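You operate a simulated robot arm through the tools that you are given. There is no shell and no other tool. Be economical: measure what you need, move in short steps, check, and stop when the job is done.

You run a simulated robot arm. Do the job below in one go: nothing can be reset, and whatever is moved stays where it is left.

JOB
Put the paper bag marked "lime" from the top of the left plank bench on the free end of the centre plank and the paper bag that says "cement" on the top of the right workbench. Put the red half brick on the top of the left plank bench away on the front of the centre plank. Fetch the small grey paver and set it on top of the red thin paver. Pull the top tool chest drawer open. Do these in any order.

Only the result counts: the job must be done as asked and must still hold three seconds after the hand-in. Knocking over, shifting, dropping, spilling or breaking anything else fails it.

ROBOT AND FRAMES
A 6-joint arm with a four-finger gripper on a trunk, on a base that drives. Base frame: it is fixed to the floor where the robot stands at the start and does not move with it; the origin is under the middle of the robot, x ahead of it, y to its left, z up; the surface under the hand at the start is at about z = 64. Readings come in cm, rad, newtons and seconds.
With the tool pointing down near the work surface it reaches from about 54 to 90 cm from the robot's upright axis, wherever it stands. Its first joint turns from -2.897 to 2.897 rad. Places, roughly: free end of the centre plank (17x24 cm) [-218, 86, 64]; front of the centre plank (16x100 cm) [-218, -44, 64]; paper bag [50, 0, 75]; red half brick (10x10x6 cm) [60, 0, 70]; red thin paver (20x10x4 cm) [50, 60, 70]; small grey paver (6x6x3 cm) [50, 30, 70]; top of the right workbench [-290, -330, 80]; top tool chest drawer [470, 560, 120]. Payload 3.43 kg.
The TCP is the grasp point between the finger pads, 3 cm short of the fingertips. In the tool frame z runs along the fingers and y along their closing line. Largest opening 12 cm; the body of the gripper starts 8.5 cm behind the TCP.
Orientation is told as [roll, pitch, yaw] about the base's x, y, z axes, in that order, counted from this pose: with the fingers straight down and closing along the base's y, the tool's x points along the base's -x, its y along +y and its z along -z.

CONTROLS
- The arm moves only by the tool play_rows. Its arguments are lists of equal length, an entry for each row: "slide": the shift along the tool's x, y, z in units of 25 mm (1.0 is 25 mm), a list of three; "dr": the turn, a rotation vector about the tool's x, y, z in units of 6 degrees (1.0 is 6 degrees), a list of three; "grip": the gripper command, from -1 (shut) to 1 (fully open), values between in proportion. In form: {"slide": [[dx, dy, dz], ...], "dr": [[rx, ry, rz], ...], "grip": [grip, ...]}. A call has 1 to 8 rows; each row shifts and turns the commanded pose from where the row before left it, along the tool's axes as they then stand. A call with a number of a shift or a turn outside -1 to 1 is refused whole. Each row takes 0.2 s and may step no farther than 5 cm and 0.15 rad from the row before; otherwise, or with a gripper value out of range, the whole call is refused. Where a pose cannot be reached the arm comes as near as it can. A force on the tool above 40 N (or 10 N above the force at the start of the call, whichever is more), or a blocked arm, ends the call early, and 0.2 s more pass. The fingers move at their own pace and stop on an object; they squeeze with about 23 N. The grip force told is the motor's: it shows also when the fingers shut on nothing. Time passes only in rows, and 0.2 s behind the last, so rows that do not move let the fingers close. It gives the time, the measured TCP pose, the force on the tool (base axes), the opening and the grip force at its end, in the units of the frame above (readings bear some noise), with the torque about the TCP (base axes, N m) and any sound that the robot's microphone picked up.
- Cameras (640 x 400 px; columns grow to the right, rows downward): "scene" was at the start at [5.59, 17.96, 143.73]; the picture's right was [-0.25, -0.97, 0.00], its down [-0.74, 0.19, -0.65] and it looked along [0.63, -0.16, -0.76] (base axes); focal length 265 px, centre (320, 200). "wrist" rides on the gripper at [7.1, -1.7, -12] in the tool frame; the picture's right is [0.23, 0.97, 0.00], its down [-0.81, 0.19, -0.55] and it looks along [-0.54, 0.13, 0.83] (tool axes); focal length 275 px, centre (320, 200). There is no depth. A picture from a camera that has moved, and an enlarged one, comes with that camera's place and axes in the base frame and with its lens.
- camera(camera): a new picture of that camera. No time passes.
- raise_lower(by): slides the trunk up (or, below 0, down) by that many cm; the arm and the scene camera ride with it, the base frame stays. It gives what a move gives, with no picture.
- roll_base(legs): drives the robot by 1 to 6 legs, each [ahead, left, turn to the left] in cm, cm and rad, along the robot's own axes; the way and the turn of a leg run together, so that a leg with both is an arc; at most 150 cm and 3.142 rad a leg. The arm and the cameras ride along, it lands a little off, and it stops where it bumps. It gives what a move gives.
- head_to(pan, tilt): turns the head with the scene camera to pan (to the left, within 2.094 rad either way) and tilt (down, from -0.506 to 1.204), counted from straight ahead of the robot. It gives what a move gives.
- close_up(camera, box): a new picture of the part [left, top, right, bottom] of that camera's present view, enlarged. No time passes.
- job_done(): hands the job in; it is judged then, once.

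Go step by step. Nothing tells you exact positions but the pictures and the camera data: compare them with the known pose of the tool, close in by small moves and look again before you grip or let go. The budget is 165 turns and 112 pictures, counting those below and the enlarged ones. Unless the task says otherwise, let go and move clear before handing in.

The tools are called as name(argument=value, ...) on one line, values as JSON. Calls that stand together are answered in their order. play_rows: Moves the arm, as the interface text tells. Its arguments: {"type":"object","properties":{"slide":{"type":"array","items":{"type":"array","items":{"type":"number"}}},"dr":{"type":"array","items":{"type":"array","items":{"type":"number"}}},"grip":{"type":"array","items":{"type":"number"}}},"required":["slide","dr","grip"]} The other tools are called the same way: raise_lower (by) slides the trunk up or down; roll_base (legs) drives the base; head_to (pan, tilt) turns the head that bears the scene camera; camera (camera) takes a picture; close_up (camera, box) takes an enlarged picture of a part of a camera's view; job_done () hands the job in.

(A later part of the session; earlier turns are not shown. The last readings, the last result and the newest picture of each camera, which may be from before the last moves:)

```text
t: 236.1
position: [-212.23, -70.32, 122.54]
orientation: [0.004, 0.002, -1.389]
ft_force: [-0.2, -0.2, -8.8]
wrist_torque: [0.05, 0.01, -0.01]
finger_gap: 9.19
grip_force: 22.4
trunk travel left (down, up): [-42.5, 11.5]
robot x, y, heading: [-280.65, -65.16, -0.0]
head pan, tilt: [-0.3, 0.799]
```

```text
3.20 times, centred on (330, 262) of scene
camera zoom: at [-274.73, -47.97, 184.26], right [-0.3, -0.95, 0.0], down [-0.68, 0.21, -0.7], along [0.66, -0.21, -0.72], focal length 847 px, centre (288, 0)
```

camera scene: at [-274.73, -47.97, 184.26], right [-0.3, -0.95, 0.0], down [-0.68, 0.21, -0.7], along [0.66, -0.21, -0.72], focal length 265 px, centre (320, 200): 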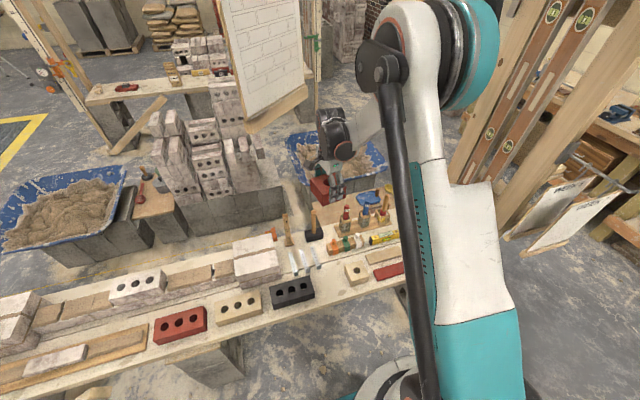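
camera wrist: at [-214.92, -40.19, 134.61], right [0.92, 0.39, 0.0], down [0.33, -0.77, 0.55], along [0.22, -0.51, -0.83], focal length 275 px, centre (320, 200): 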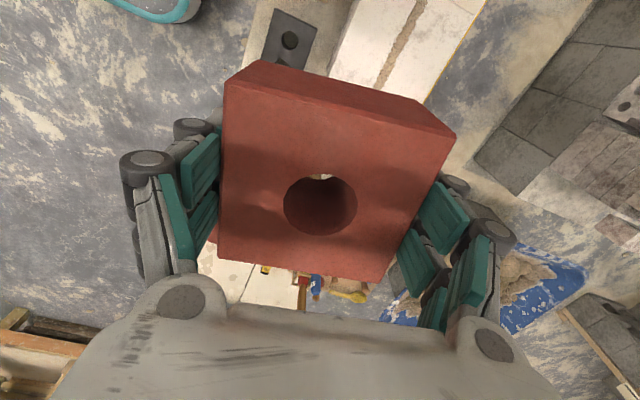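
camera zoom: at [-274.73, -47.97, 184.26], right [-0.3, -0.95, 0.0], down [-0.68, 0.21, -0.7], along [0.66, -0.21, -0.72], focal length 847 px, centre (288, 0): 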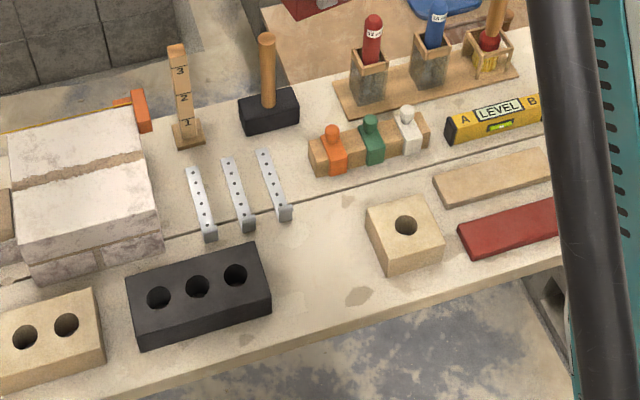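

The gap spans y from -62.5 to -79, so I'll aim for (-219,-70.8) with yaw square to the plank. I'll align high up, then lower the trunk.

play_rows(slide=[[0, 0, 0], [0, 0, 0], [-0.06, -0.9, 0], [-0.06, -0.9, 0], [-0.07, -0.9, 0], [0, 0, 0]], dr=[[0, 0, 0.9], [0, 0, 0.84], [0, 0, 0], [0, 0, 0], [0, 0, 0], [0, 0, 0]], grip=[-1, -1, -1, -1, -1, -1])

raise_lower(by=-40)

camera(camera="scene")

camera(camera="wrist")

```text
t: 237.4
position: [-218.74, -70.8, 122.53]
orientation: [0.0, -0.002, -1.569]
ft_force: [0.5, 0.2, -7.9]
wrist_torque: [-0.02, 0.04, 0.0]
finger_gap: 9.21
grip_force: 22.9
trunk travel left (down, up): [-42.5, 11.5]
robot x, y, heading: [-280.56, -64.97, -0.003]
head pan, tilt: [-0.3, 0.799]
```

```text
t: 241.3
position: [-219.01, -70.74, 82.57]
orientation: [0.001, -0.001, -1.572]
ft_force: [0.5, 0.4, -7.4]
wrist_torque: [-0.01, -0.03, 0.0]
finger_gap: 9.19
grip_force: 22.9
trunk travel left (down, up): [-2.5, 51.5]
robot x, y, heading: [-280.53, -65.37, -0.007]
head pan, tilt: [-0.3, 0.799]
```

```text
48 pictures are left
camera scene: at [-274.77, -47.79, 144.25], right [-0.3, -0.95, 0.0], down [-0.68, 0.21, -0.7], along [0.66, -0.21, -0.72], focal length 265 px, centre (320, 200)
```

scene: 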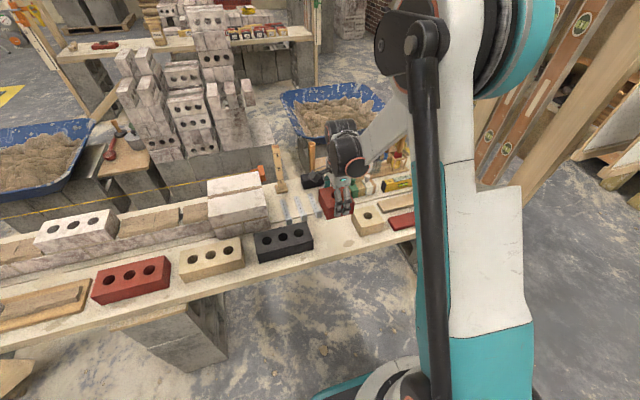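

```text
47 pictures are left
camera wrist: at [-220.6, -63.67, 94.66], right [0.97, 0.23, 0.0], down [0.19, -0.81, 0.55], along [0.13, -0.54, -0.83], focal length 275 px, centre (320, 200)
```

wrist: 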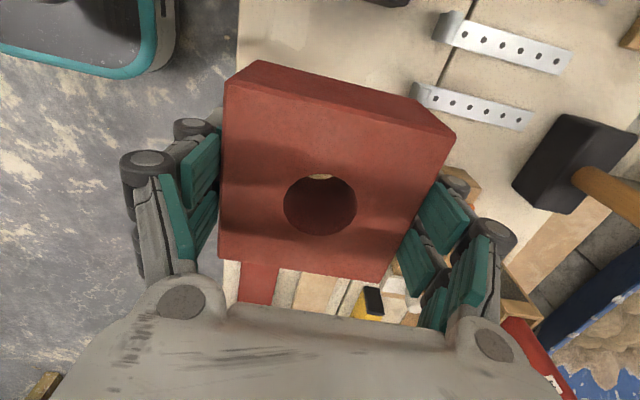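

play_rows(slide=[[0, 0, 1], [0, 0, 1], [0, 0, 1], [0, 0, 1], [0, 0, 0.8], [0, 0, 0]], dr=[[0, 0, 0], [0, 0, 0], [0, 0, 0], [0, 0, 0], [0, 0, 0], [0, 0, 0]], grip=[-1, -1, -1, -1, -1, -1])

close_up(camera="scene", box=[240, 150, 440, 275])

```text
t: 242.7
position: [-218.67, -70.74, 70.4]
orientation: [0.0, 0.001, -1.571]
ft_force: [0.4, -0.2, -8.4]
wrist_torque: [0.02, 0.01, -0.02]
finger_gap: 9.18
grip_force: 23.1
trunk travel left (down, up): [-2.5, 51.5]
robot x, y, heading: [-280.6, -65.33, -0.001]
head pan, tilt: [-0.3, 0.799]
```

```text
3.20 times, centred on (340, 212) of scene
camera zoom: at [-274.74, -47.79, 144.24], right [-0.3, -0.95, 0.0], down [-0.68, 0.21, -0.7], along [0.66, -0.21, -0.72], focal length 847 px, centre (256, 160)
```

zoom: 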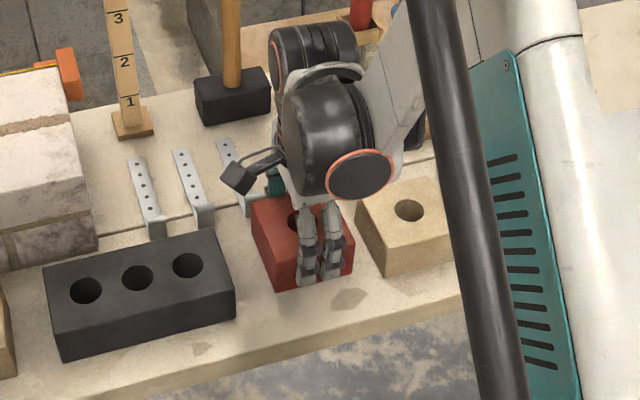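

play_rows(slide=[[0, 0, 0.4], [0, 0, 0.2], [0, 0, 0.12], [0, 0, 0.1], [0, 0, 0.1], [0, 0, 0.1], [0, 0, 0]], dr=[[0, 0, 0], [0, 0, 0], [0, 0, 0], [0, 0, 0], [0, 0, 0], [0, 0, 0], [0, 0, 0]], grip=[-1, -1, -1, -1, -1, -1, -1])

```text
t: 244.3
position: [-218.75, -70.82, 67.94]
orientation: [0.002, 0.0, -1.572]
ft_force: [6.5, -0.6, 10.1]
wrist_torque: [0.29, 0.21, -0.04]
finger_gap: 9.23
grip_force: 23.3
trunk travel left (down, up): [-2.5, 51.5]
robot x, y, heading: [-280.69, -65.1, -0.007]
head pan, tilt: [-0.3, 0.799]
```

Contact with the plank. I'll open a little and rise.

play_rows(slide=[[0, 0, 0], [0, 0, 0], [0, 0, 0], [0, 0, -0.4], [0, 0, -1], [0, 0, -1], [0, 0, -1], [0, 0, -1]], dr=[[0, 0, 0], [0, 0, 0], [0, 0, 0], [0, 0, 0], [0, 0, 0], [0, 0, 0], [0, 0, 0], [0, 0, 0]], grip=[0.6, 0.75, 0.8, 0.8, 0.8, 0.8, 0.8, 0.8])

raise_lower(by=40)

camera(camera="scene")

```text
t: 246.1
position: [-218.86, -70.72, 78.96]
orientation: [0.001, 0.0, -1.571]
ft_force: [0.4, -0.2, -0.1]
wrist_torque: [-0.01, -0.02, 0.01]
finger_gap: 10.85
grip_force: 0.0
trunk travel left (down, up): [-2.5, 51.5]
robot x, y, heading: [-281.13, -65.39, -0.009]
head pan, tilt: [-0.3, 0.799]
```

```text
t: 249.9
position: [-218.79, -70.69, 119.0]
orientation: [0.003, 0.0, -1.57]
ft_force: [-0.3, 0.3, 0.5]
wrist_torque: [-0.03, -0.01, 0.03]
finger_gap: 10.79
grip_force: 0.0
trunk travel left (down, up): [-42.5, 11.5]
robot x, y, heading: [-280.74, -65.28, -0.005]
head pan, tilt: [-0.3, 0.799]
```

```text
45 pictures are left
camera scene: at [-274.81, -47.78, 184.24], right [-0.3, -0.95, 0.0], down [-0.68, 0.21, -0.7], along [0.67, -0.21, -0.72], focal length 265 px, centre (320, 200)
```

scene: 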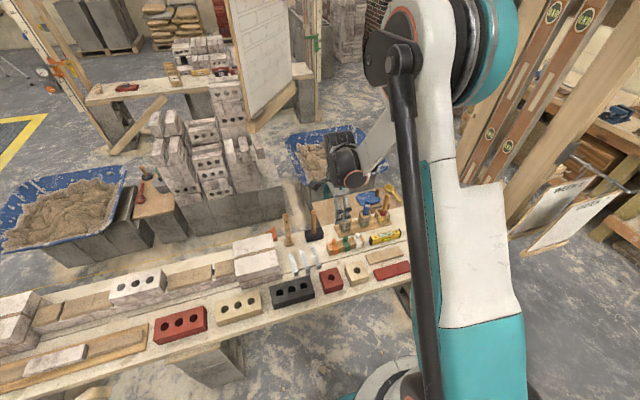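

The half brick sits neatly in the gap. I'll head back for the cement bag by the same southern route.

roll_base(legs=[[0, 24, 0], [0, 0, -1.566], [150, 0, 0], [0, 133, 0], [0, 133, 0]])

```text
t: 274.9
position: [-23.36, -259.08, 118.99]
orientation: [0.003, 0.0, 3.138]
ft_force: [-0.2, -0.5, -1.0]
wrist_torque: [0.0, 0.01, 0.0]
finger_gap: 10.8
grip_force: 0.1
trunk travel left (down, up): [-42.5, 11.5]
robot x, y, heading: [-17.43, -197.26, -1.576]
head pan, tilt: [-0.3, 0.799]
```

roll_base(legs=[[0, 0, 1.574], [0, 0, 1.573]])

```text
t: 282.9
position: [-11.67, -135.42, 119.01]
orientation: [0.001, 0.0, -0.011]
ft_force: [0.7, 0.5, -0.2]
wrist_torque: [0.0, 0.02, 0.0]
finger_gap: 10.81
grip_force: 0.1
trunk travel left (down, up): [-42.5, 11.5]
robot x, y, heading: [-17.6, -197.0, 1.555]
head pan, tilt: [-0.3, 0.799]
```

roll_base(legs=[[148, 0, 0], [66, 0, 0], [0, 0, -1.555]])

camera(camera="wrist")

camera(camera="scene")

```text
t: 297.4
position: [43.86, 15.05, 118.9]
orientation: [0.001, 0.0, -1.532]
ft_force: [-0.3, 0.1, 0.1]
wrist_torque: [-0.03, -0.01, 0.0]
finger_gap: 10.82
grip_force: 0.1
trunk travel left (down, up): [-42.5, 11.5]
robot x, y, heading: [-18.03, 18.21, 0.032]
head pan, tilt: [-0.3, 0.799]
```

```text
44 pictures are left
camera wrist: at [41.88, 22.09, 131.14], right [0.96, 0.27, 0.0], down [0.22, -0.8, 0.55], along [0.15, -0.53, -0.83], focal length 275 px, centre (320, 200)
```

wrist: 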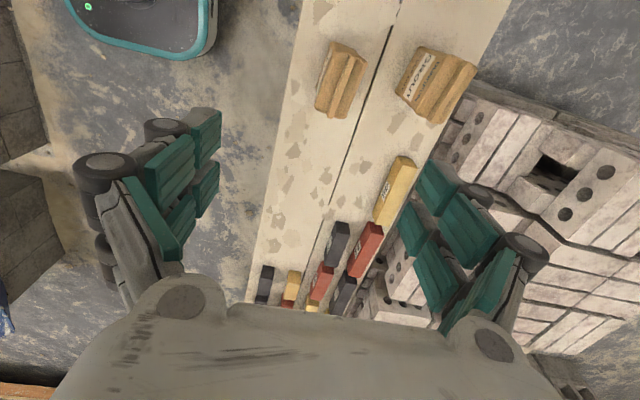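

```text
43 pictures are left
camera scene: at [-12.94, 35.89, 184.24], right [-0.26, -0.96, 0.0], down [-0.69, 0.19, -0.7], along [0.67, -0.18, -0.72], focal length 265 px, centre (320, 200)
```

scene: 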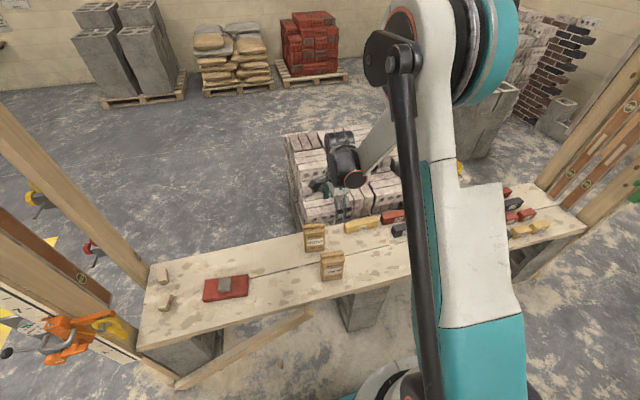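

Cement is the nearer bag, with its ridge at about (48.6,13.8). I'll move over it, lower the trunk and look.

play_rows(slide=[[-0.28, 0.95, 0], [-0.28, 0.95, 0], [0, 0, 0]], dr=[[0, 0, 0.37], [0, 0, 0], [0, 0, 0]], grip=[1, 1, 1])

raise_lower(by=-23)

camera(camera="wrist")

```text
t: 298.2
position: [48.53, 13.71, 118.96]
orientation: [0.003, -0.001, -1.572]
ft_force: [-0.4, -0.6, 0.0]
wrist_torque: [-0.01, -0.02, 0.01]
finger_gap: 12.0
grip_force: 0.0
trunk travel left (down, up): [-42.5, 11.5]
robot x, y, heading: [-17.69, 18.35, 0.039]
head pan, tilt: [-0.3, 0.799]
```

```text
t: 300.6
position: [48.56, 13.8, 95.95]
orientation: [0.004, 0.002, -1.575]
ft_force: [0.7, -0.9, -0.1]
wrist_torque: [-0.01, 0.0, -0.01]
finger_gap: 12.0
grip_force: 0.0
trunk travel left (down, up): [-19.5, 34.5]
robot x, y, heading: [-17.93, 18.38, 0.029]
head pan, tilt: [-0.3, 0.799]
```

```text
42 pictures are left
camera wrist: at [46.89, 20.89, 108.14], right [0.97, 0.23, 0.0], down [0.19, -0.81, 0.55], along [0.13, -0.54, -0.83], focal length 275 px, centre (320, 200)
```

wrist: 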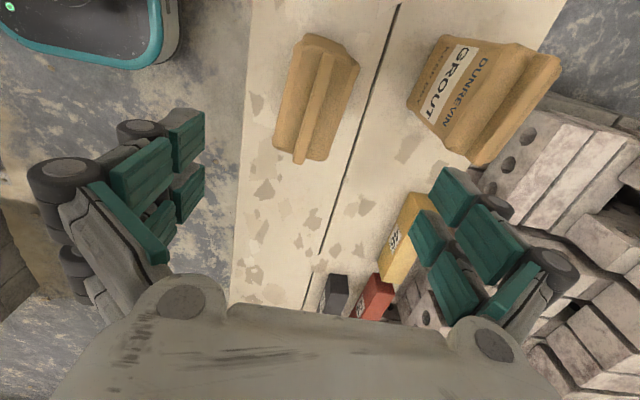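

The ridge is at x=48.0, y=13.0, aligned with y. I'll centre and descend as I did with the lime.

play_rows(slide=[[-0.32, -0.22, 0.5], [0, 0, 1], [0, 0, 1], [0, 0, 1], [0, 0, 0.5], [0, 0, 0]], dr=[[0, 0, 0], [0, 0, 0], [0, 0, 0], [0, 0, 0], [0, 0, 0], [0, 0, 0]], grip=[1, 1, 1, 1, 1, 1])

camera(camera="wrist")

```text
t: 302.0
position: [47.98, 13.07, 85.83]
orientation: [0.001, 0.0, -1.572]
ft_force: [-0.4, -1.1, 0.0]
wrist_torque: [0.02, -0.01, 0.01]
finger_gap: 12.0
grip_force: 0.1
trunk travel left (down, up): [-19.5, 34.5]
robot x, y, heading: [-18.03, 17.95, 0.03]
head pan, tilt: [-0.3, 0.799]
```

```text
41 pictures are left
camera wrist: at [46.35, 20.11, 98.07], right [0.97, 0.23, 0.0], down [0.19, -0.81, 0.55], along [0.13, -0.54, -0.83], focal length 275 px, centre (320, 200)
```

wrist: 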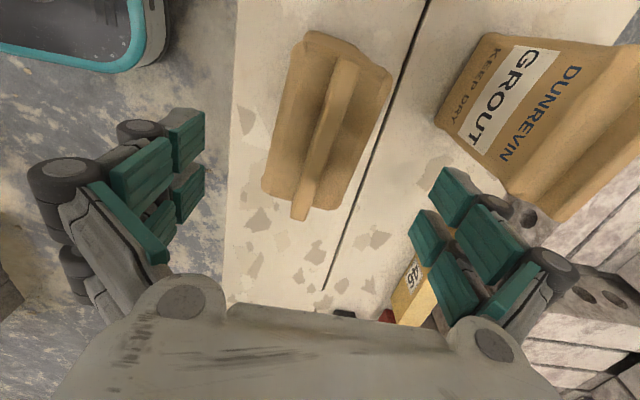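

play_rows(slide=[[0, 0, 0.7], [0, 0, 0.7], [0, 0, 0.7], [0, 0, 0.7], [0, 0, 0.75], [0, 0, 0]], dr=[[0, 0, 0], [0, 0, 0], [0, 0, 0], [0, 0, 0], [0, 0, 0], [0, 0, 0]], grip=[1, 1, 1, 1, 1, 1])

play_rows(slide=[[0, 0, 0], [0, 0, 0], [0, 0, 0], [0, 0, 0]], dr=[[0, 0, 0], [0, 0, 0], [0, 0, 0], [0, 0, 0]], grip=[0.6, 0, -1, -1])

play_rows(slide=[[0, 0, -0.2], [0, 0, -0.6], [0, 0, -1], [0, 0, -1], [0, 0, -1], [0, 0, -1], [0, 0, -1], [0, 0, 0]], dr=[[0, 0, 0], [0, 0, 0], [0, 0, 0], [0, 0, 0], [0, 0, 0], [0, 0, 0], [0, 0, 0], [0, 0, 0]], grip=[-1, -1, -1, -1, -1, -1, -1, -1])

camera(camera="scene")

```text
t: 303.4
position: [48.0, 13.1, 77.06]
orientation: [0.001, 0.0, -1.574]
ft_force: [0.1, 0.8, -0.6]
wrist_torque: [0.01, 0.0, 0.0]
finger_gap: 12.02
grip_force: 0.0
trunk travel left (down, up): [-19.5, 34.5]
robot x, y, heading: [-18.34, 18.46, 0.039]
head pan, tilt: [-0.3, 0.799]
```

```text
t: 304.4
position: [48.11, 13.07, 77.11]
orientation: [0.002, 0.0, -1.574]
ft_force: [1.3, -1.9, 8.4]
wrist_torque: [-0.02, -0.06, -0.56]
finger_gap: 6.59
grip_force: 23.1
trunk travel left (down, up): [-19.5, 34.5]
robot x, y, heading: [-18.61, 18.3, 0.033]
head pan, tilt: [-0.3, 0.799]
```

```text
t: 306.2
position: [48.12, 13.06, 91.63]
orientation: [-0.001, 0.001, -1.574]
ft_force: [0.3, -0.3, -13.5]
wrist_torque: [-0.01, 0.0, -0.01]
finger_gap: 6.48
grip_force: 22.6
trunk travel left (down, up): [-19.5, 34.5]
robot x, y, heading: [-18.45, 18.35, 0.031]
head pan, tilt: [-0.3, 0.799]
```

```text
40 pictures are left
camera scene: at [-12.84, 35.9, 161.23], right [-0.26, -0.96, 0.0], down [-0.69, 0.19, -0.7], along [0.67, -0.18, -0.72], focal length 265 px, centre (320, 200)
```

scene: 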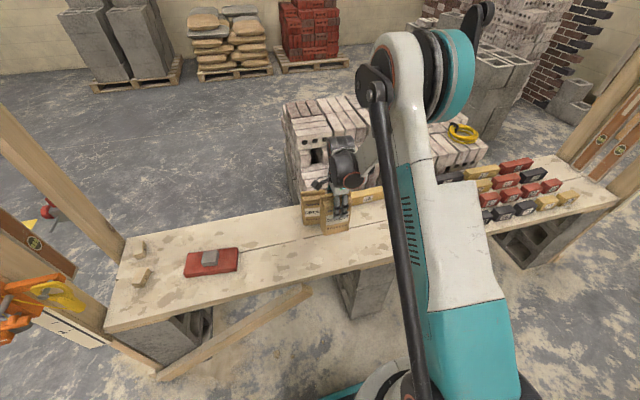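

The cement bag is held (about 1.4 kg, grip steady). I'll raise it and drive the southern route to the right workbench.

raise_lower(by=34)

roll_base(legs=[[0, 0, -1.602], [0, 6, 0], [148, 0, 0], [65, 0, 0]])

```text
t: 309.5
position: [48.14, 13.24, 125.63]
orientation: [0.0, -0.001, -1.572]
ft_force: [0.0, -0.1, -14.3]
wrist_torque: [-0.05, -0.02, -0.03]
finger_gap: 6.51
grip_force: 23.3
trunk travel left (down, up): [-53.5, 0.5]
robot x, y, heading: [-18.06, 17.84, 0.031]
head pan, tilt: [-0.3, 0.799]
```

```text
t: 324.5
position: [-20.89, -260.27, 125.61]
orientation: [0.0, 0.001, 3.094]
ft_force: [0.3, 0.4, -14.8]
wrist_torque: [0.03, 0.06, 0.0]
finger_gap: 6.48
grip_force: 23.4
trunk travel left (down, up): [-53.5, 0.5]
robot x, y, heading: [-12.76, -194.24, -1.588]
head pan, tilt: [-0.3, 0.799]
```

roll_base(legs=[[0, -125, 0.01], [0, -125, 0]])

head_to(pan=-0.15, tilt=0.6)

camera(camera="scene")

close_up(camera="scene", box=[200, 120, 440, 270])

```text
t: 336.6
position: [-267.5, -258.37, 125.54]
orientation: [0.001, 0.001, 3.116]
ft_force: [0.1, 0.3, -14.1]
wrist_torque: [0.03, 0.05, 0.02]
finger_gap: 6.48
grip_force: 23.0
trunk travel left (down, up): [-53.5, 0.5]
robot x, y, heading: [-260.93, -192.19, -1.559]
head pan, tilt: [-0.3, 0.799]
```

```text
t: 337.4
position: [-267.43, -258.51, 125.54]
orientation: [-0.001, 0.001, 3.114]
ft_force: [-0.1, 0.3, -14.2]
wrist_torque: [-0.02, 0.05, 0.01]
finger_gap: 6.48
grip_force: 22.7
trunk travel left (down, up): [-53.5, 0.5]
robot x, y, heading: [-260.78, -192.04, -1.56]
head pan, tilt: [-0.15, 0.6]
```

```text
39 pictures are left
camera scene: at [-242.03, -199.09, 196.92], right [-0.99, 0.14, 0.0], down [0.08, 0.56, -0.82], along [-0.12, -0.82, -0.57], focal length 265 px, centre (320, 200)
```

scene: 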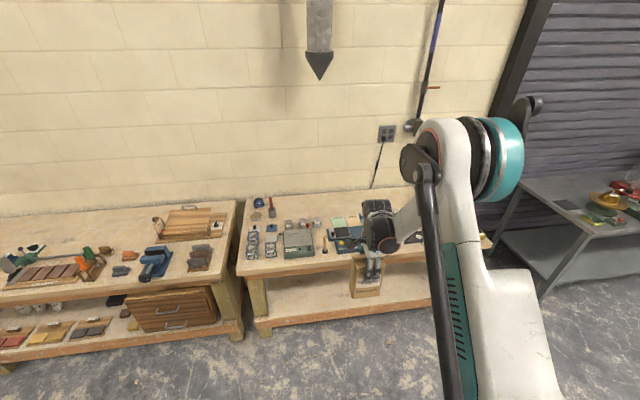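

```text
2.67 times, centred on (320, 195) of scene
camera zoom: at [-242.03, -199.09, 196.92], right [-0.99, 0.14, 0.0], down [0.08, 0.56, -0.82], along [-0.12, -0.82, -0.57], focal length 706 px, centre (320, 213)
```

zoom: 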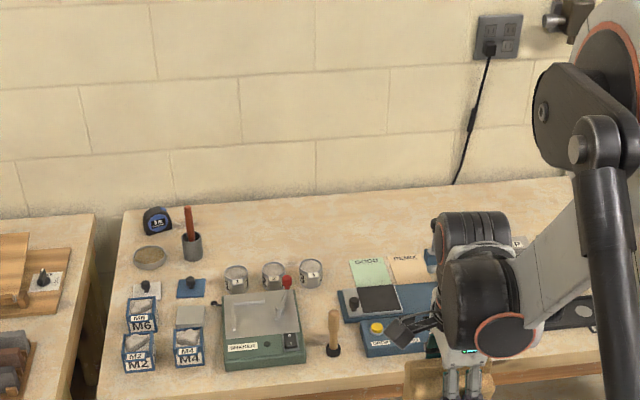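

I need an unblocked view of the bench top to find free space, so I'll strafe west and look left across it.

roll_base(legs=[[0, -75, -0.01]])

head_to(pan=0.3, tilt=0.6)

close_up(camera="scene", box=[100, 130, 420, 330])

```text
t: 341.5
position: [-344.74, -258.53, 125.62]
orientation: [0.001, 0.0, 3.106]
ft_force: [-1.0, -0.3, -14.4]
wrist_torque: [-0.02, 0.06, -0.01]
finger_gap: 6.5
grip_force: 22.9
trunk travel left (down, up): [-53.5, 0.5]
robot x, y, heading: [-337.19, -192.14, -1.573]
head pan, tilt: [-0.15, 0.6]
```

```text
t: 342.4
position: [-344.81, -258.8, 125.55]
orientation: [-0.001, 0.0, 3.105]
ft_force: [-0.2, -0.6, -14.3]
wrist_torque: [-0.02, 0.04, 0.02]
finger_gap: 6.49
grip_force: 23.2
trunk travel left (down, up): [-53.5, 0.5]
robot x, y, heading: [-337.51, -192.83, -1.57]
head pan, tilt: [0.3, 0.6]
```

```text
2.00 times, centred on (260, 230) of scene
camera zoom: at [-314.77, -199.3, 196.93], right [-0.96, -0.29, 0.0], down [-0.17, 0.54, -0.82], along [0.24, -0.79, -0.57], focal length 529 px, centre (440, 140)
```

zoom: 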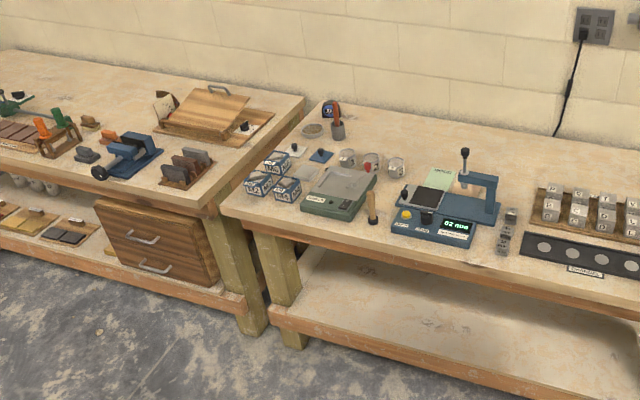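

head_to(pan=0.1, tilt=0.75)

camera(camera="scene")

close_up(camera="scene", box=[160, 90, 400, 240])

```text
t: 343.1
position: [-344.74, -258.58, 125.56]
orientation: [0.001, 0.0, 3.105]
ft_force: [0.3, 0.1, -14.3]
wrist_torque: [0.01, 0.01, 0.01]
finger_gap: 6.5
grip_force: 23.3
trunk travel left (down, up): [-53.5, 0.5]
robot x, y, heading: [-337.84, -192.62, -1.569]
head pan, tilt: [0.099, 0.75]
```

```text
36 pictures are left
camera scene: at [-316.53, -199.09, 195.64], right [-1.0, -0.1, 0.0], down [-0.07, 0.68, -0.73], along [0.07, -0.73, -0.68], focal length 265 px, centre (320, 200)
```

scene: 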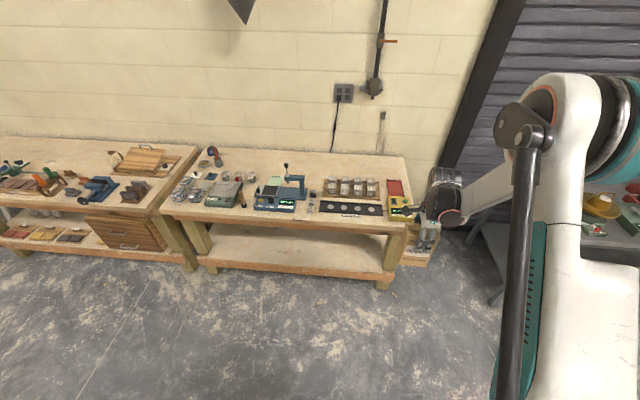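

```text
2.67 times, centred on (280, 165) of scene
camera zoom: at [-316.53, -199.09, 195.64], right [-1.0, -0.1, 0.0], down [-0.07, 0.68, -0.73], along [0.07, -0.73, -0.68], focal length 706 px, centre (427, 293)
```

zoom: 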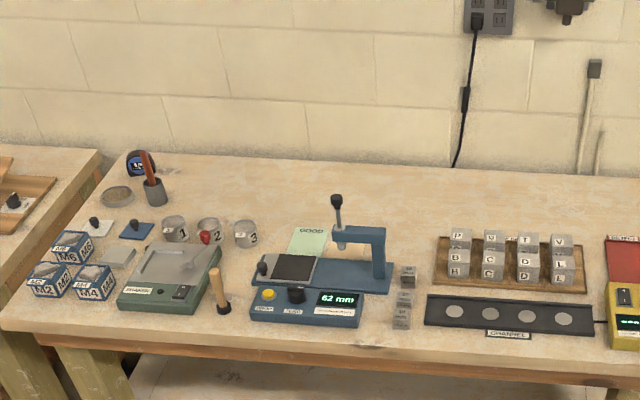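

The back strip of the bench (y about -347 to -374) is free behind the rack and gauge, so I'll aim for (-303,-353). I'll strafe back east, then ease forward.

roll_base(legs=[[0, 41, 0], [60, 0, 0]])

head_to(pan=-0.05, tilt=0.85)

camera(camera="scene")

```text
t: 348.6
position: [-304.61, -318.11, 125.6]
orientation: [0.0, 0.0, 3.098]
ft_force: [0.9, -0.7, -13.9]
wrist_torque: [0.01, 0.04, 0.01]
finger_gap: 6.5
grip_force: 23.3
trunk travel left (down, up): [-53.5, 0.5]
robot x, y, heading: [-296.89, -251.7, -1.581]
head pan, tilt: [0.099, 0.75]
```

```text
t: 349.3
position: [-304.5, -318.04, 125.63]
orientation: [0.002, -0.001, 3.099]
ft_force: [0.1, 0.0, -14.7]
wrist_torque: [0.0, 0.06, -0.03]
finger_gap: 6.48
grip_force: 22.9
trunk travel left (down, up): [-53.5, 0.5]
robot x, y, heading: [-296.6, -251.62, -1.58]
head pan, tilt: [-0.051, 0.85]
```

```text
34 pictures are left
camera scene: at [-277.05, -258.12, 194.84], right [-1.0, 0.06, 0.0], down [0.04, 0.75, -0.66], along [-0.04, -0.66, -0.75], focal length 265 px, centre (320, 200)
```

scene: 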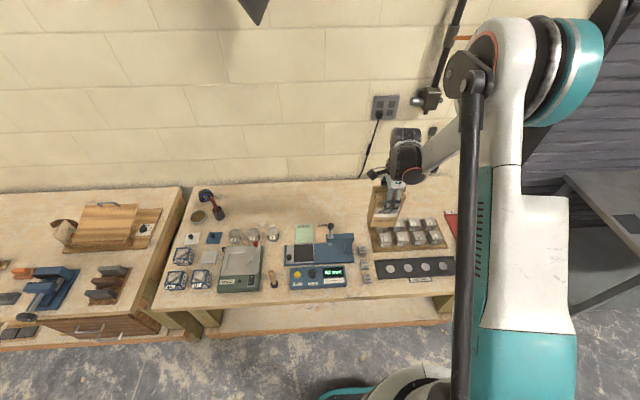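

roll_base(legs=[[18, 0, 0.01]])

play_rows(slide=[[0, 0, 0], [0.1, 0.95, 0], [0.1, 0.95, 0], [0.1, 0.95, 0], [0.1, 0.95, 0], [0.1, 0.95, 0], [0, 0.95, 0], [0, 0, 0]], dr=[[0, 0, -0.35], [0, 0, 0], [0, 0, 0], [0, 0, 0], [0, 0, 0], [0, 0, 0], [0, 0, 0], [0, 0, 0]], grip=[-1, -1, -1, -1, -1, -1, -1, -1])

camera(camera="scene")

```text
t: 350.8
position: [-304.0, -336.08, 125.43]
orientation: [0.001, 0.001, 3.106]
ft_force: [-0.2, -0.6, -15.2]
wrist_torque: [0.02, 0.04, 0.03]
finger_gap: 6.48
grip_force: 23.3
trunk travel left (down, up): [-53.5, 0.5]
robot x, y, heading: [-296.48, -269.58, -1.568]
head pan, tilt: [-0.051, 0.85]
```

```text
t: 352.6
position: [-302.65, -350.2, 125.72]
orientation: [0.002, -0.001, -3.14]
ft_force: [0.1, -0.2, -13.7]
wrist_torque: [-0.02, 0.03, -0.02]
finger_gap: 6.49
grip_force: 23.2
trunk travel left (down, up): [-53.5, 0.5]
robot x, y, heading: [-296.83, -269.88, -1.567]
head pan, tilt: [-0.051, 0.85]
```

```text
33 pictures are left
camera scene: at [-277.06, -275.8, 194.84], right [-1.0, 0.05, 0.0], down [0.04, 0.75, -0.66], along [-0.03, -0.66, -0.75], focal length 265 px, centre (320, 200)
```

scene: 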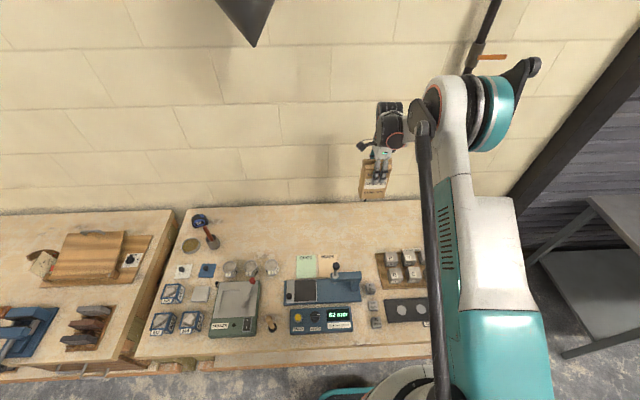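

I'll go a bit further back, then lower the trunk 18 and check.

play_rows(slide=[[0, 0.7, 0], [0, 0.7, 0], [0, 0, 0]], dr=[[0, 0, 0], [0, 0, 0], [0, 0, 0]], grip=[-1, -1, -1])

raise_lower(by=-25)

camera(camera="scene")

camera(camera="wrist")

```text
t: 353.4
position: [-302.63, -353.76, 125.79]
orientation: [0.001, 0.0, -3.139]
ft_force: [0.7, 0.9, -13.9]
wrist_torque: [-0.02, 0.04, 0.01]
finger_gap: 6.51
grip_force: 23.1
trunk travel left (down, up): [-53.5, 0.5]
robot x, y, heading: [-296.5, -269.99, -1.569]
head pan, tilt: [-0.051, 0.85]
```

```text
t: 356.0
position: [-302.69, -353.76, 100.58]
orientation: [-0.001, 0.001, -3.14]
ft_force: [-0.6, 0.7, -14.2]
wrist_torque: [-0.03, 0.06, 0.03]
finger_gap: 6.49
grip_force: 22.9
trunk travel left (down, up): [-28.5, 25.5]
robot x, y, heading: [-296.4, -269.69, -1.569]
head pan, tilt: [-0.051, 0.85]
```

```text
32 pictures are left
camera scene: at [-277.06, -275.88, 169.84], right [-1.0, 0.05, 0.0], down [0.04, 0.75, -0.66], along [-0.03, -0.66, -0.75], focal length 265 px, centre (320, 200)
```

scene: 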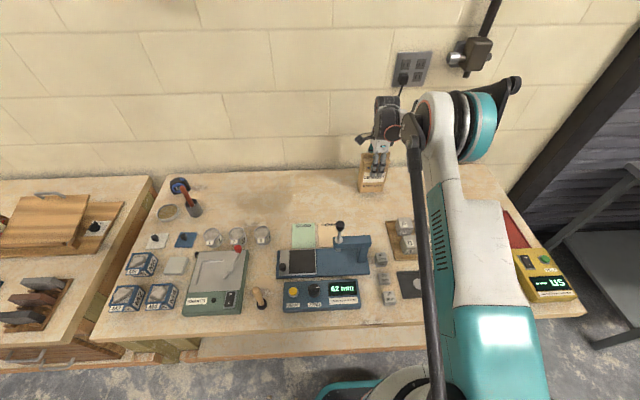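

```text
31 pictures are left
camera wrist: at [-295.54, -352.12, 112.76], right [0.23, -0.97, 0.0], down [-0.81, -0.19, 0.55], along [-0.54, -0.13, -0.83], focal length 275 px, centre (320, 200)
```

wrist: 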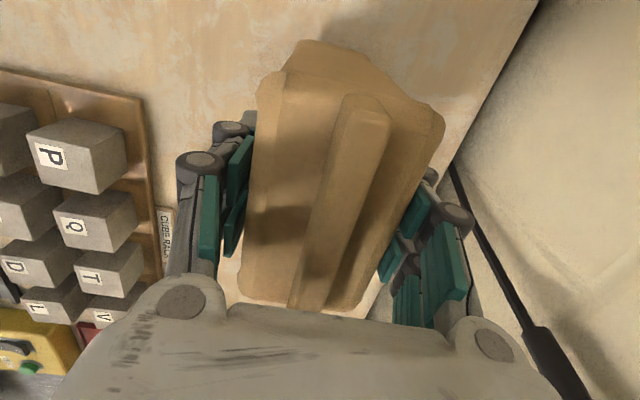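

Clear of the rack and wall, so I'll lower to contact.

play_rows(slide=[[0, 0, 0.8], [0, 0, 0.8], [0, 0, 0.5], [0, 0, 0.3], [0, 0, 0.15], [0, 0, 0.12], [0, 0, 0.12], [0, 0, 0]], dr=[[0, 0, 0], [0, 0, 0], [0, 0, 0], [0, 0, 0], [0, 0, 0], [0, 0, 0], [0, 0, 0], [0, 0, 0]], grip=[-1, -1, -1, -1, -1, -1, -1, -1])

```text
t: 356.9
position: [-302.73, -353.53, 95.72]
orientation: [0.004, 0.001, -3.14]
ft_force: [0.9, 3.4, 25.5]
wrist_torque: [1.69, -0.13, -0.23]
finger_gap: 6.51
grip_force: 23.2
trunk travel left (down, up): [-28.5, 25.5]
robot x, y, heading: [-296.35, -269.91, -1.569]
head pan, tilt: [-0.051, 0.85]
stopped in row 4: the force on the tool passed its limit at 60 N (the readings are from after the stop); the commanded pose is now the measured one
```

close_up(camera="scene", box=[280, 80, 480, 240])

camera(camera="wrist")

```text
2.50 times, centred on (380, 160) of scene
camera zoom: at [-277.01, -275.34, 169.85], right [-1.0, 0.05, 0.0], down [0.04, 0.75, -0.66], along [-0.03, -0.66, -0.75], focal length 662 px, centre (170, 300)
```

zoom: 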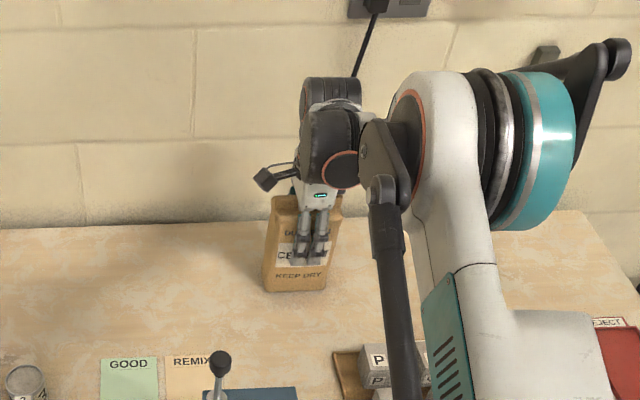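

```text
29 pictures are left
camera wrist: at [-295.53, -351.85, 107.75], right [0.23, -0.97, 0.0], down [-0.81, -0.19, 0.55], along [-0.54, -0.13, -0.83], focal length 275 px, centre (320, 200)
```

wrist: 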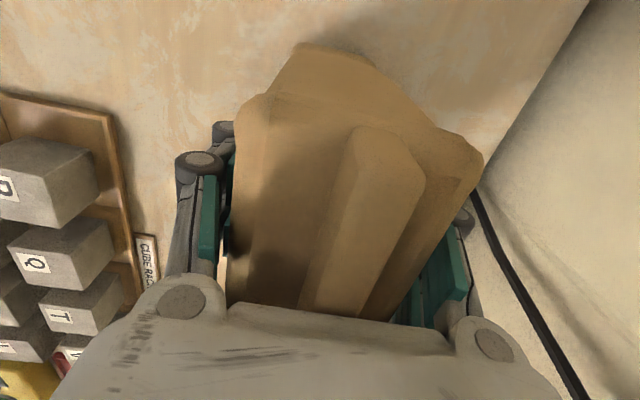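

The bag stands on the bench top; it slid slightly up in the grip on contact. I'll open gently and check before rising.

play_rows(slide=[[0, 0, -0.1], [0, 0, 0], [0, 0, 0], [0, 0, 0], [0, 0, 0]], dr=[[0, 0, 0], [0, 0, 0], [0, 0, 0], [0, 0, 0], [0, 0, 0]], grip=[-1, 0.2, 0.5, 0.9, 0.9])

play_rows(slide=[[0, 0, -0.5], [0, 0, -1], [0, 0, -1], [0, 0, -1], [0, 0, -1], [0, 0, -1], [0, 0, -1], [0, 0, 0]], dr=[[0, 0, 0], [0, 0, 0], [0, 0, 0], [0, 0, 0], [0, 0, 0], [0, 0, 0], [0, 0, 0], [0, 0, 0]], grip=[0.9, 0.9, 0.9, 0.9, 0.9, 0.9, 0.9, 0.9])

close_up(camera="scene", box=[280, 80, 480, 240])

```text
t: 358.1
position: [-302.6, -353.65, 95.58]
orientation: [0.002, 0.0, -3.14]
ft_force: [0.0, 0.8, -0.1]
wrist_torque: [-0.02, 0.01, -0.02]
finger_gap: 11.4
grip_force: 0.1
trunk travel left (down, up): [-28.5, 25.5]
robot x, y, heading: [-296.73, -269.56, -1.574]
head pan, tilt: [-0.051, 0.85]
```

```text
t: 359.9
position: [-302.68, -353.82, 111.75]
orientation: [0.002, 0.0, -3.14]
ft_force: [0.0, -0.2, 0.3]
wrist_torque: [-0.02, 0.0, -0.02]
finger_gap: 11.38
grip_force: 0.0
trunk travel left (down, up): [-28.5, 25.5]
robot x, y, heading: [-296.58, -269.9, -1.566]
head pan, tilt: [-0.051, 0.85]
```

```text
2.50 times, centred on (380, 160) of scene
camera zoom: at [-277.04, -275.73, 169.84], right [-1.0, 0.05, 0.0], down [0.04, 0.75, -0.66], along [-0.03, -0.66, -0.75], focal length 662 px, centre (170, 300)
```

zoom: 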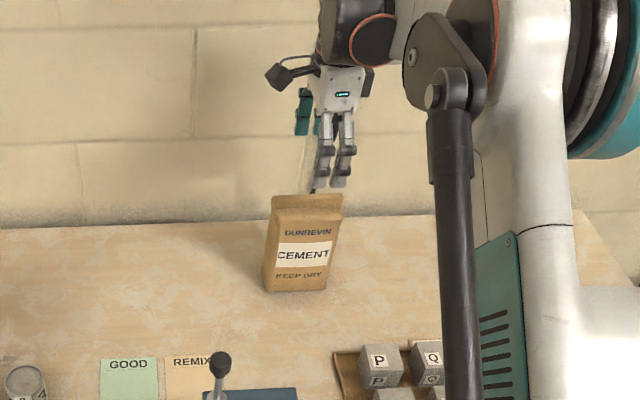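

The cement bag stands on the right workbench. I'll retract, back out, and start toward the tool chest.

raise_lower(by=18)

play_rows(slide=[[0, -1, 0], [0, -1, 0], [0, -1, 0], [0, -1, 0], [0, -1, 0], [0, -1, 0], [0, -1, 0], [0, -1, 0]], dr=[[0, 0, 0], [0, 0, 0], [0, 0, 0], [0, 0, 0], [0, 0, 0], [0, 0, 0], [0, 0, 0], [0, 0, 0]], grip=[0.9, 0.9, 0.9, 0.9, 0.9, 0.9, 0.9, 0.9])

roll_base(legs=[[-74, 0, 0], [0, 140, 0], [0, 140, 0], [0, 0, 1.57], [0, 0, 1.57]])

```text
t: 361.9
position: [-302.7, -353.81, 129.87]
orientation: [0.002, 0.0, -3.14]
ft_force: [-0.1, 0.2, 0.1]
wrist_torque: [0.04, 0.01, -0.01]
finger_gap: 11.39
grip_force: 0.1
trunk travel left (down, up): [-46.5, 7.5]
robot x, y, heading: [-297.16, -270.11, -1.561]
head pan, tilt: [-0.051, 0.85]
```

```text
t: 363.7
position: [-302.76, -333.74, 129.89]
orientation: [0.003, 0.001, -3.141]
ft_force: [-0.5, 0.0, 0.0]
wrist_torque: [0.0, 0.01, 0.02]
finger_gap: 11.39
grip_force: 0.1
trunk travel left (down, up): [-46.5, 7.5]
robot x, y, heading: [-297.06, -270.03, -1.568]
head pan, tilt: [-0.051, 0.85]
```

```text
t: 388.5
position: [-10.29, -136.67, 129.89]
orientation: [0.001, 0.0, -0.023]
ft_force: [0.3, 0.4, -1.0]
wrist_torque: [0.01, -0.03, -0.04]
finger_gap: 11.38
grip_force: 0.0
trunk travel left (down, up): [-46.5, 7.5]
robot x, y, heading: [-17.77, -200.33, 1.545]
head pan, tilt: [-0.051, 0.85]
```

roll_base(legs=[[145, 3, 0], [145, 3, 0.02], [95, 3, 0]])

head_to(pan=-0.7, tilt=0.35)

camera(camera="scene")

```text
t: 406.9
position: [-14.35, 244.68, 129.9]
orientation: [0.001, 0.001, -0.012]
ft_force: [0.5, -0.6, -1.0]
wrist_torque: [-0.01, -0.03, 0.02]
finger_gap: 11.39
grip_force: 0.0
trunk travel left (down, up): [-46.5, 7.5]
robot x, y, heading: [-21.33, 180.57, 1.552]
head pan, tilt: [-0.051, 0.85]
```

```text
t: 408.0
position: [-14.54, 244.59, 129.91]
orientation: [0.001, 0.001, -0.011]
ft_force: [-1.3, -1.0, -0.4]
wrist_torque: [-0.08, -0.02, -0.02]
finger_gap: 11.41
grip_force: 0.1
trunk travel left (down, up): [-46.5, 7.5]
robot x, y, heading: [-21.55, 181.0, 1.555]
head pan, tilt: [-0.7, 0.351]
```

```text
27 pictures are left
camera scene: at [-35.23, 185.9, 192.2], right [0.76, -0.65, 0.0], down [-0.23, -0.26, -0.94], along [0.61, 0.71, -0.34], focal length 265 px, centre (320, 200)
```

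scene: 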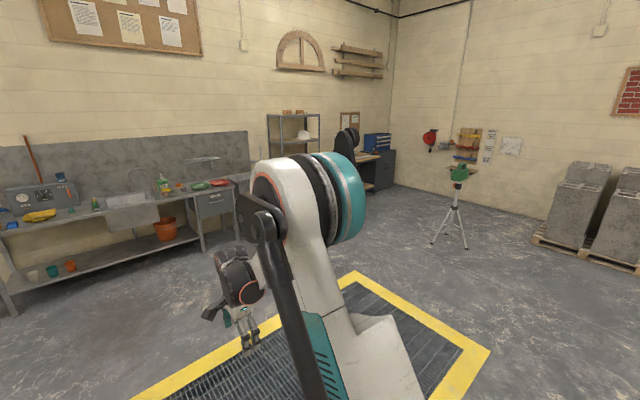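

close_up(camera="scene", box=[260, 90, 480, 230])

```text
2.86 times, centred on (370, 160) of scene
camera zoom: at [-35.23, 185.9, 192.2], right [0.76, -0.65, 0.0], down [-0.23, -0.26, -0.94], along [0.61, 0.71, -0.34], focal length 756 px, centre (177, 314)
```

zoom: 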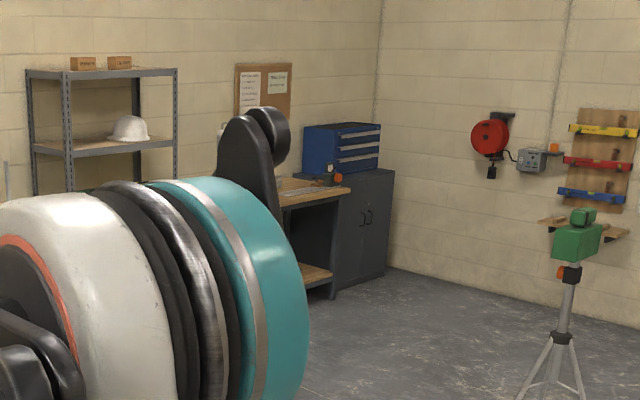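

The blue tool chest sits on a dark cabinet in the corner, with its drawers facing -y. A tripod stands near (343,326), so I'll go east, then north, then east, keeping clear of it.

roll_base(legs=[[0, -125, 0.016], [0, -120, 0], [110, 0, 0], [105, 0, 0]])

head_to(pan=-0.8, tilt=0.4)

camera(camera="scene")

```text
t: 430.0
position: [223.54, 456.08, 129.93]
orientation: [0.001, 0.0, 0.018]
ft_force: [-0.8, -0.3, 0.2]
wrist_torque: [-0.03, -0.03, 0.04]
finger_gap: 11.39
grip_force: 0.1
trunk travel left (down, up): [-46.5, 7.5]
robot x, y, heading: [218.52, 391.75, 1.585]
head pan, tilt: [-0.7, 0.351]
```

```text
t: 430.7
position: [223.59, 456.13, 129.85]
orientation: [0.001, 0.0, 0.017]
ft_force: [0.1, 0.7, -0.1]
wrist_torque: [0.0, 0.0, 0.04]
finger_gap: 11.4
grip_force: 0.2
trunk travel left (down, up): [-46.5, 7.5]
robot x, y, heading: [218.7, 392.28, 1.585]
head pan, tilt: [-0.799, 0.4]
```

```text
25 pictures are left
camera scene: at [205.23, 396.14, 191.76], right [0.71, -0.71, 0.0], down [-0.27, -0.28, -0.92], along [0.65, 0.65, -0.39], focal length 265 px, centre (320, 200)
```

scene: 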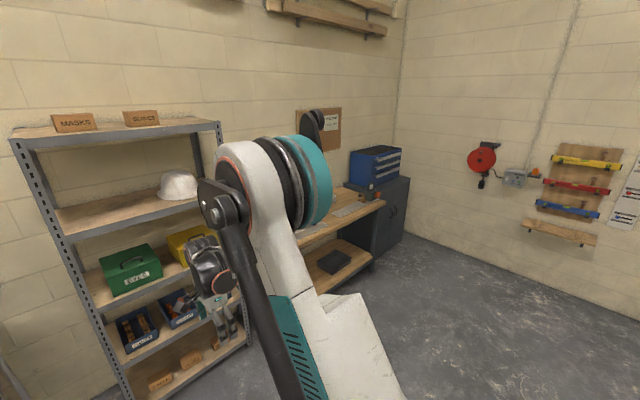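

roll_base(legs=[[20, -122, -0.014], [22, -126, 0]])

head_to(pan=0.0, tilt=0.5)

camera(camera="scene")

```text
t: 443.1
position: [478.72, 495.13, 129.95]
orientation: [0.002, 0.0, -0.037]
ft_force: [-0.7, 0.3, 0.0]
wrist_torque: [0.04, -0.02, -0.02]
finger_gap: 11.39
grip_force: 0.0
trunk travel left (down, up): [-46.5, 7.5]
robot x, y, heading: [470.3, 431.36, 1.533]
head pan, tilt: [-0.799, 0.4]
```

```text
t: 444.2
position: [478.71, 495.16, 129.96]
orientation: [0.002, 0.001, -0.034]
ft_force: [0.1, 0.4, -0.6]
wrist_torque: [-0.03, -0.01, 0.02]
finger_gap: 11.39
grip_force: 0.2
trunk travel left (down, up): [-46.5, 7.5]
robot x, y, heading: [470.46, 431.72, 1.528]
head pan, tilt: [0.0, 0.499]
```

```text
24 pictures are left
camera scene: at [450.72, 439.17, 190.84], right [1.0, -0.04, 0.0], down [-0.02, -0.48, -0.88], along [0.03, 0.88, -0.48], focal length 265 px, centre (320, 200)
```

scene: 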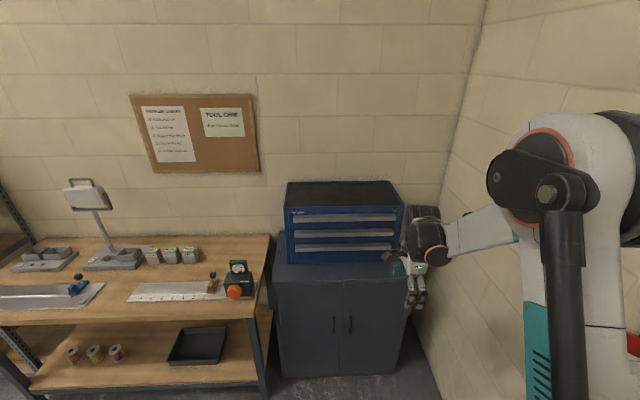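

close_up(camera="scene", box=[265, 165, 425, 275])

```text
3.64 times, centred on (345, 220) of scene
camera zoom: at [450.72, 439.17, 190.84], right [1.0, -0.04, 0.0], down [-0.02, -0.48, -0.88], along [0.03, 0.88, -0.48], focal length 962 px, centre (229, 127)
```

zoom: 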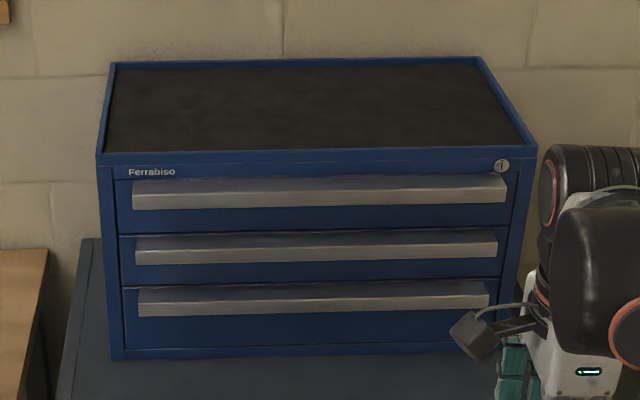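

The top drawer has a projecting bar handle at about x 442–495, z 116.5–118.5, y 552. I'll move the arm forward at height, then pitch the tool to point at the chest with the fingers closing vertically.

play_rows(slide=[[0.5, 1, 0], [0.5, 1, 0], [0.5, 1, 0], [0.5, 1, 0], [0.5, 1, 0], [0.5, 1, 0], [0.5, 1, 0], [0.5, 1, 0]], dr=[[0, 0, -0.33], [0, 0, 0], [0, 0, 0], [0, 0, 0], [0, 0, 0], [0, 0, 0], [0, 0, 0], [0, 0, 0]], grip=[0, 0, 0, 0, 0, 0, 0, 0])

play_rows(slide=[[0, 0, 0], [0, 0, 0], [0, 0, 0], [0, 0, 0], [0, 0, 0], [0, 0, 0], [0, 0, 0], [0, 0, 0]], dr=[[-1, 0, 0], [-1, 0, 0], [-1, 0, 0], [-1, 0, 0], [-1, 0, 0], [-1, 0, 0], [-1, 0, 0], [-1, 0, 0]], grip=[0, 0, 0, 0, 0, 0, 0, 0])

play_rows(slide=[[0, 0, 0], [0, 0, 0], [0, 0, 0], [0, 0, 0], [0, 0, 0], [0, 0, 0], [0, 0, 0], [0, 0, 0]], dr=[[-1, 0, 0], [-1, 0, 0], [-1, 0, 0], [-1, 0, 0], [-1, 0, 0], [-1, 0, 0], [-1, 0, 0], [0, 0, 0]], grip=[0, 0, 0, 0, 0, 0, 0, 0])

camera(camera="scene")

camera(camera="wrist")

```text
t: 446.0
position: [468.74, 515.62, 129.68]
orientation: [0.002, 0.001, 0.001]
ft_force: [-0.5, 0.6, -0.3]
wrist_torque: [-0.01, 0.0, -0.04]
finger_gap: 6.01
grip_force: 0.0
trunk travel left (down, up): [-46.5, 7.5]
robot x, y, heading: [470.65, 431.21, 1.538]
head pan, tilt: [0.0, 0.499]
```

```text
t: 447.8
position: [468.69, 515.39, 129.94]
orientation: [0.842, 0.0, 0.001]
ft_force: [1.2, 0.3, 0.6]
wrist_torque: [0.01, -0.01, -0.02]
finger_gap: 5.99
grip_force: 0.1
trunk travel left (down, up): [-46.5, 7.5]
robot x, y, heading: [470.48, 431.5, 1.534]
head pan, tilt: [0.0, 0.499]
```

```text
t: 449.6
position: [469.01, 515.28, 129.97]
orientation: [1.536, 0.002, -0.005]
ft_force: [0.7, -0.2, -0.2]
wrist_torque: [-0.02, -0.01, -0.02]
finger_gap: 6.01
grip_force: 0.0
trunk travel left (down, up): [-46.5, 7.5]
robot x, y, heading: [470.39, 430.97, 1.533]
head pan, tilt: [0.0, 0.499]
```

```text
22 pictures are left
camera scene: at [450.71, 439.19, 190.84], right [1.0, -0.04, 0.0], down [-0.02, -0.48, -0.88], along [0.03, 0.88, -0.48], focal length 265 px, centre (320, 200)
```

scene: 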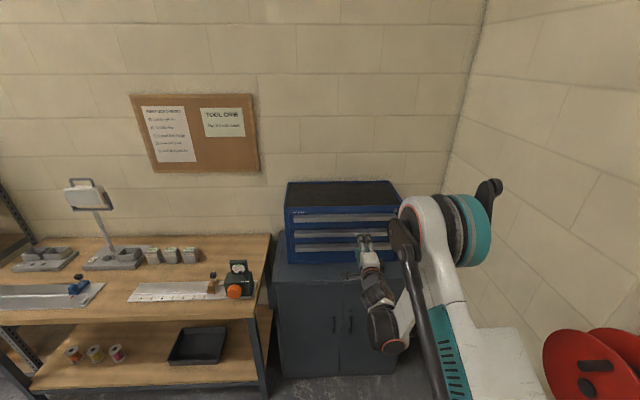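

```text
21 pictures are left
camera wrist: at [461.73, 503.15, 128.76], right [-0.23, 0.04, 0.97], down [0.81, -0.55, 0.21], along [0.54, 0.83, 0.1], focal length 275 px, centre (320, 200)
```

wrist: 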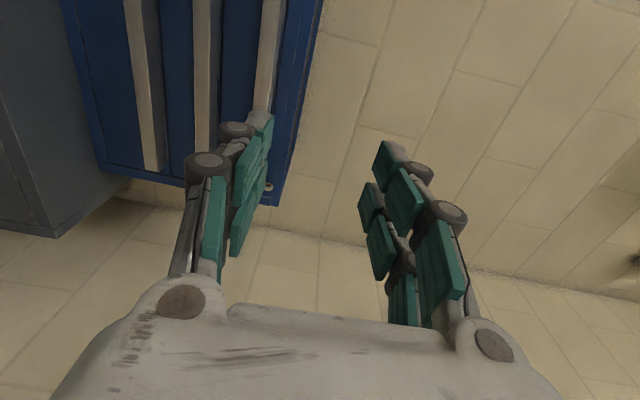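

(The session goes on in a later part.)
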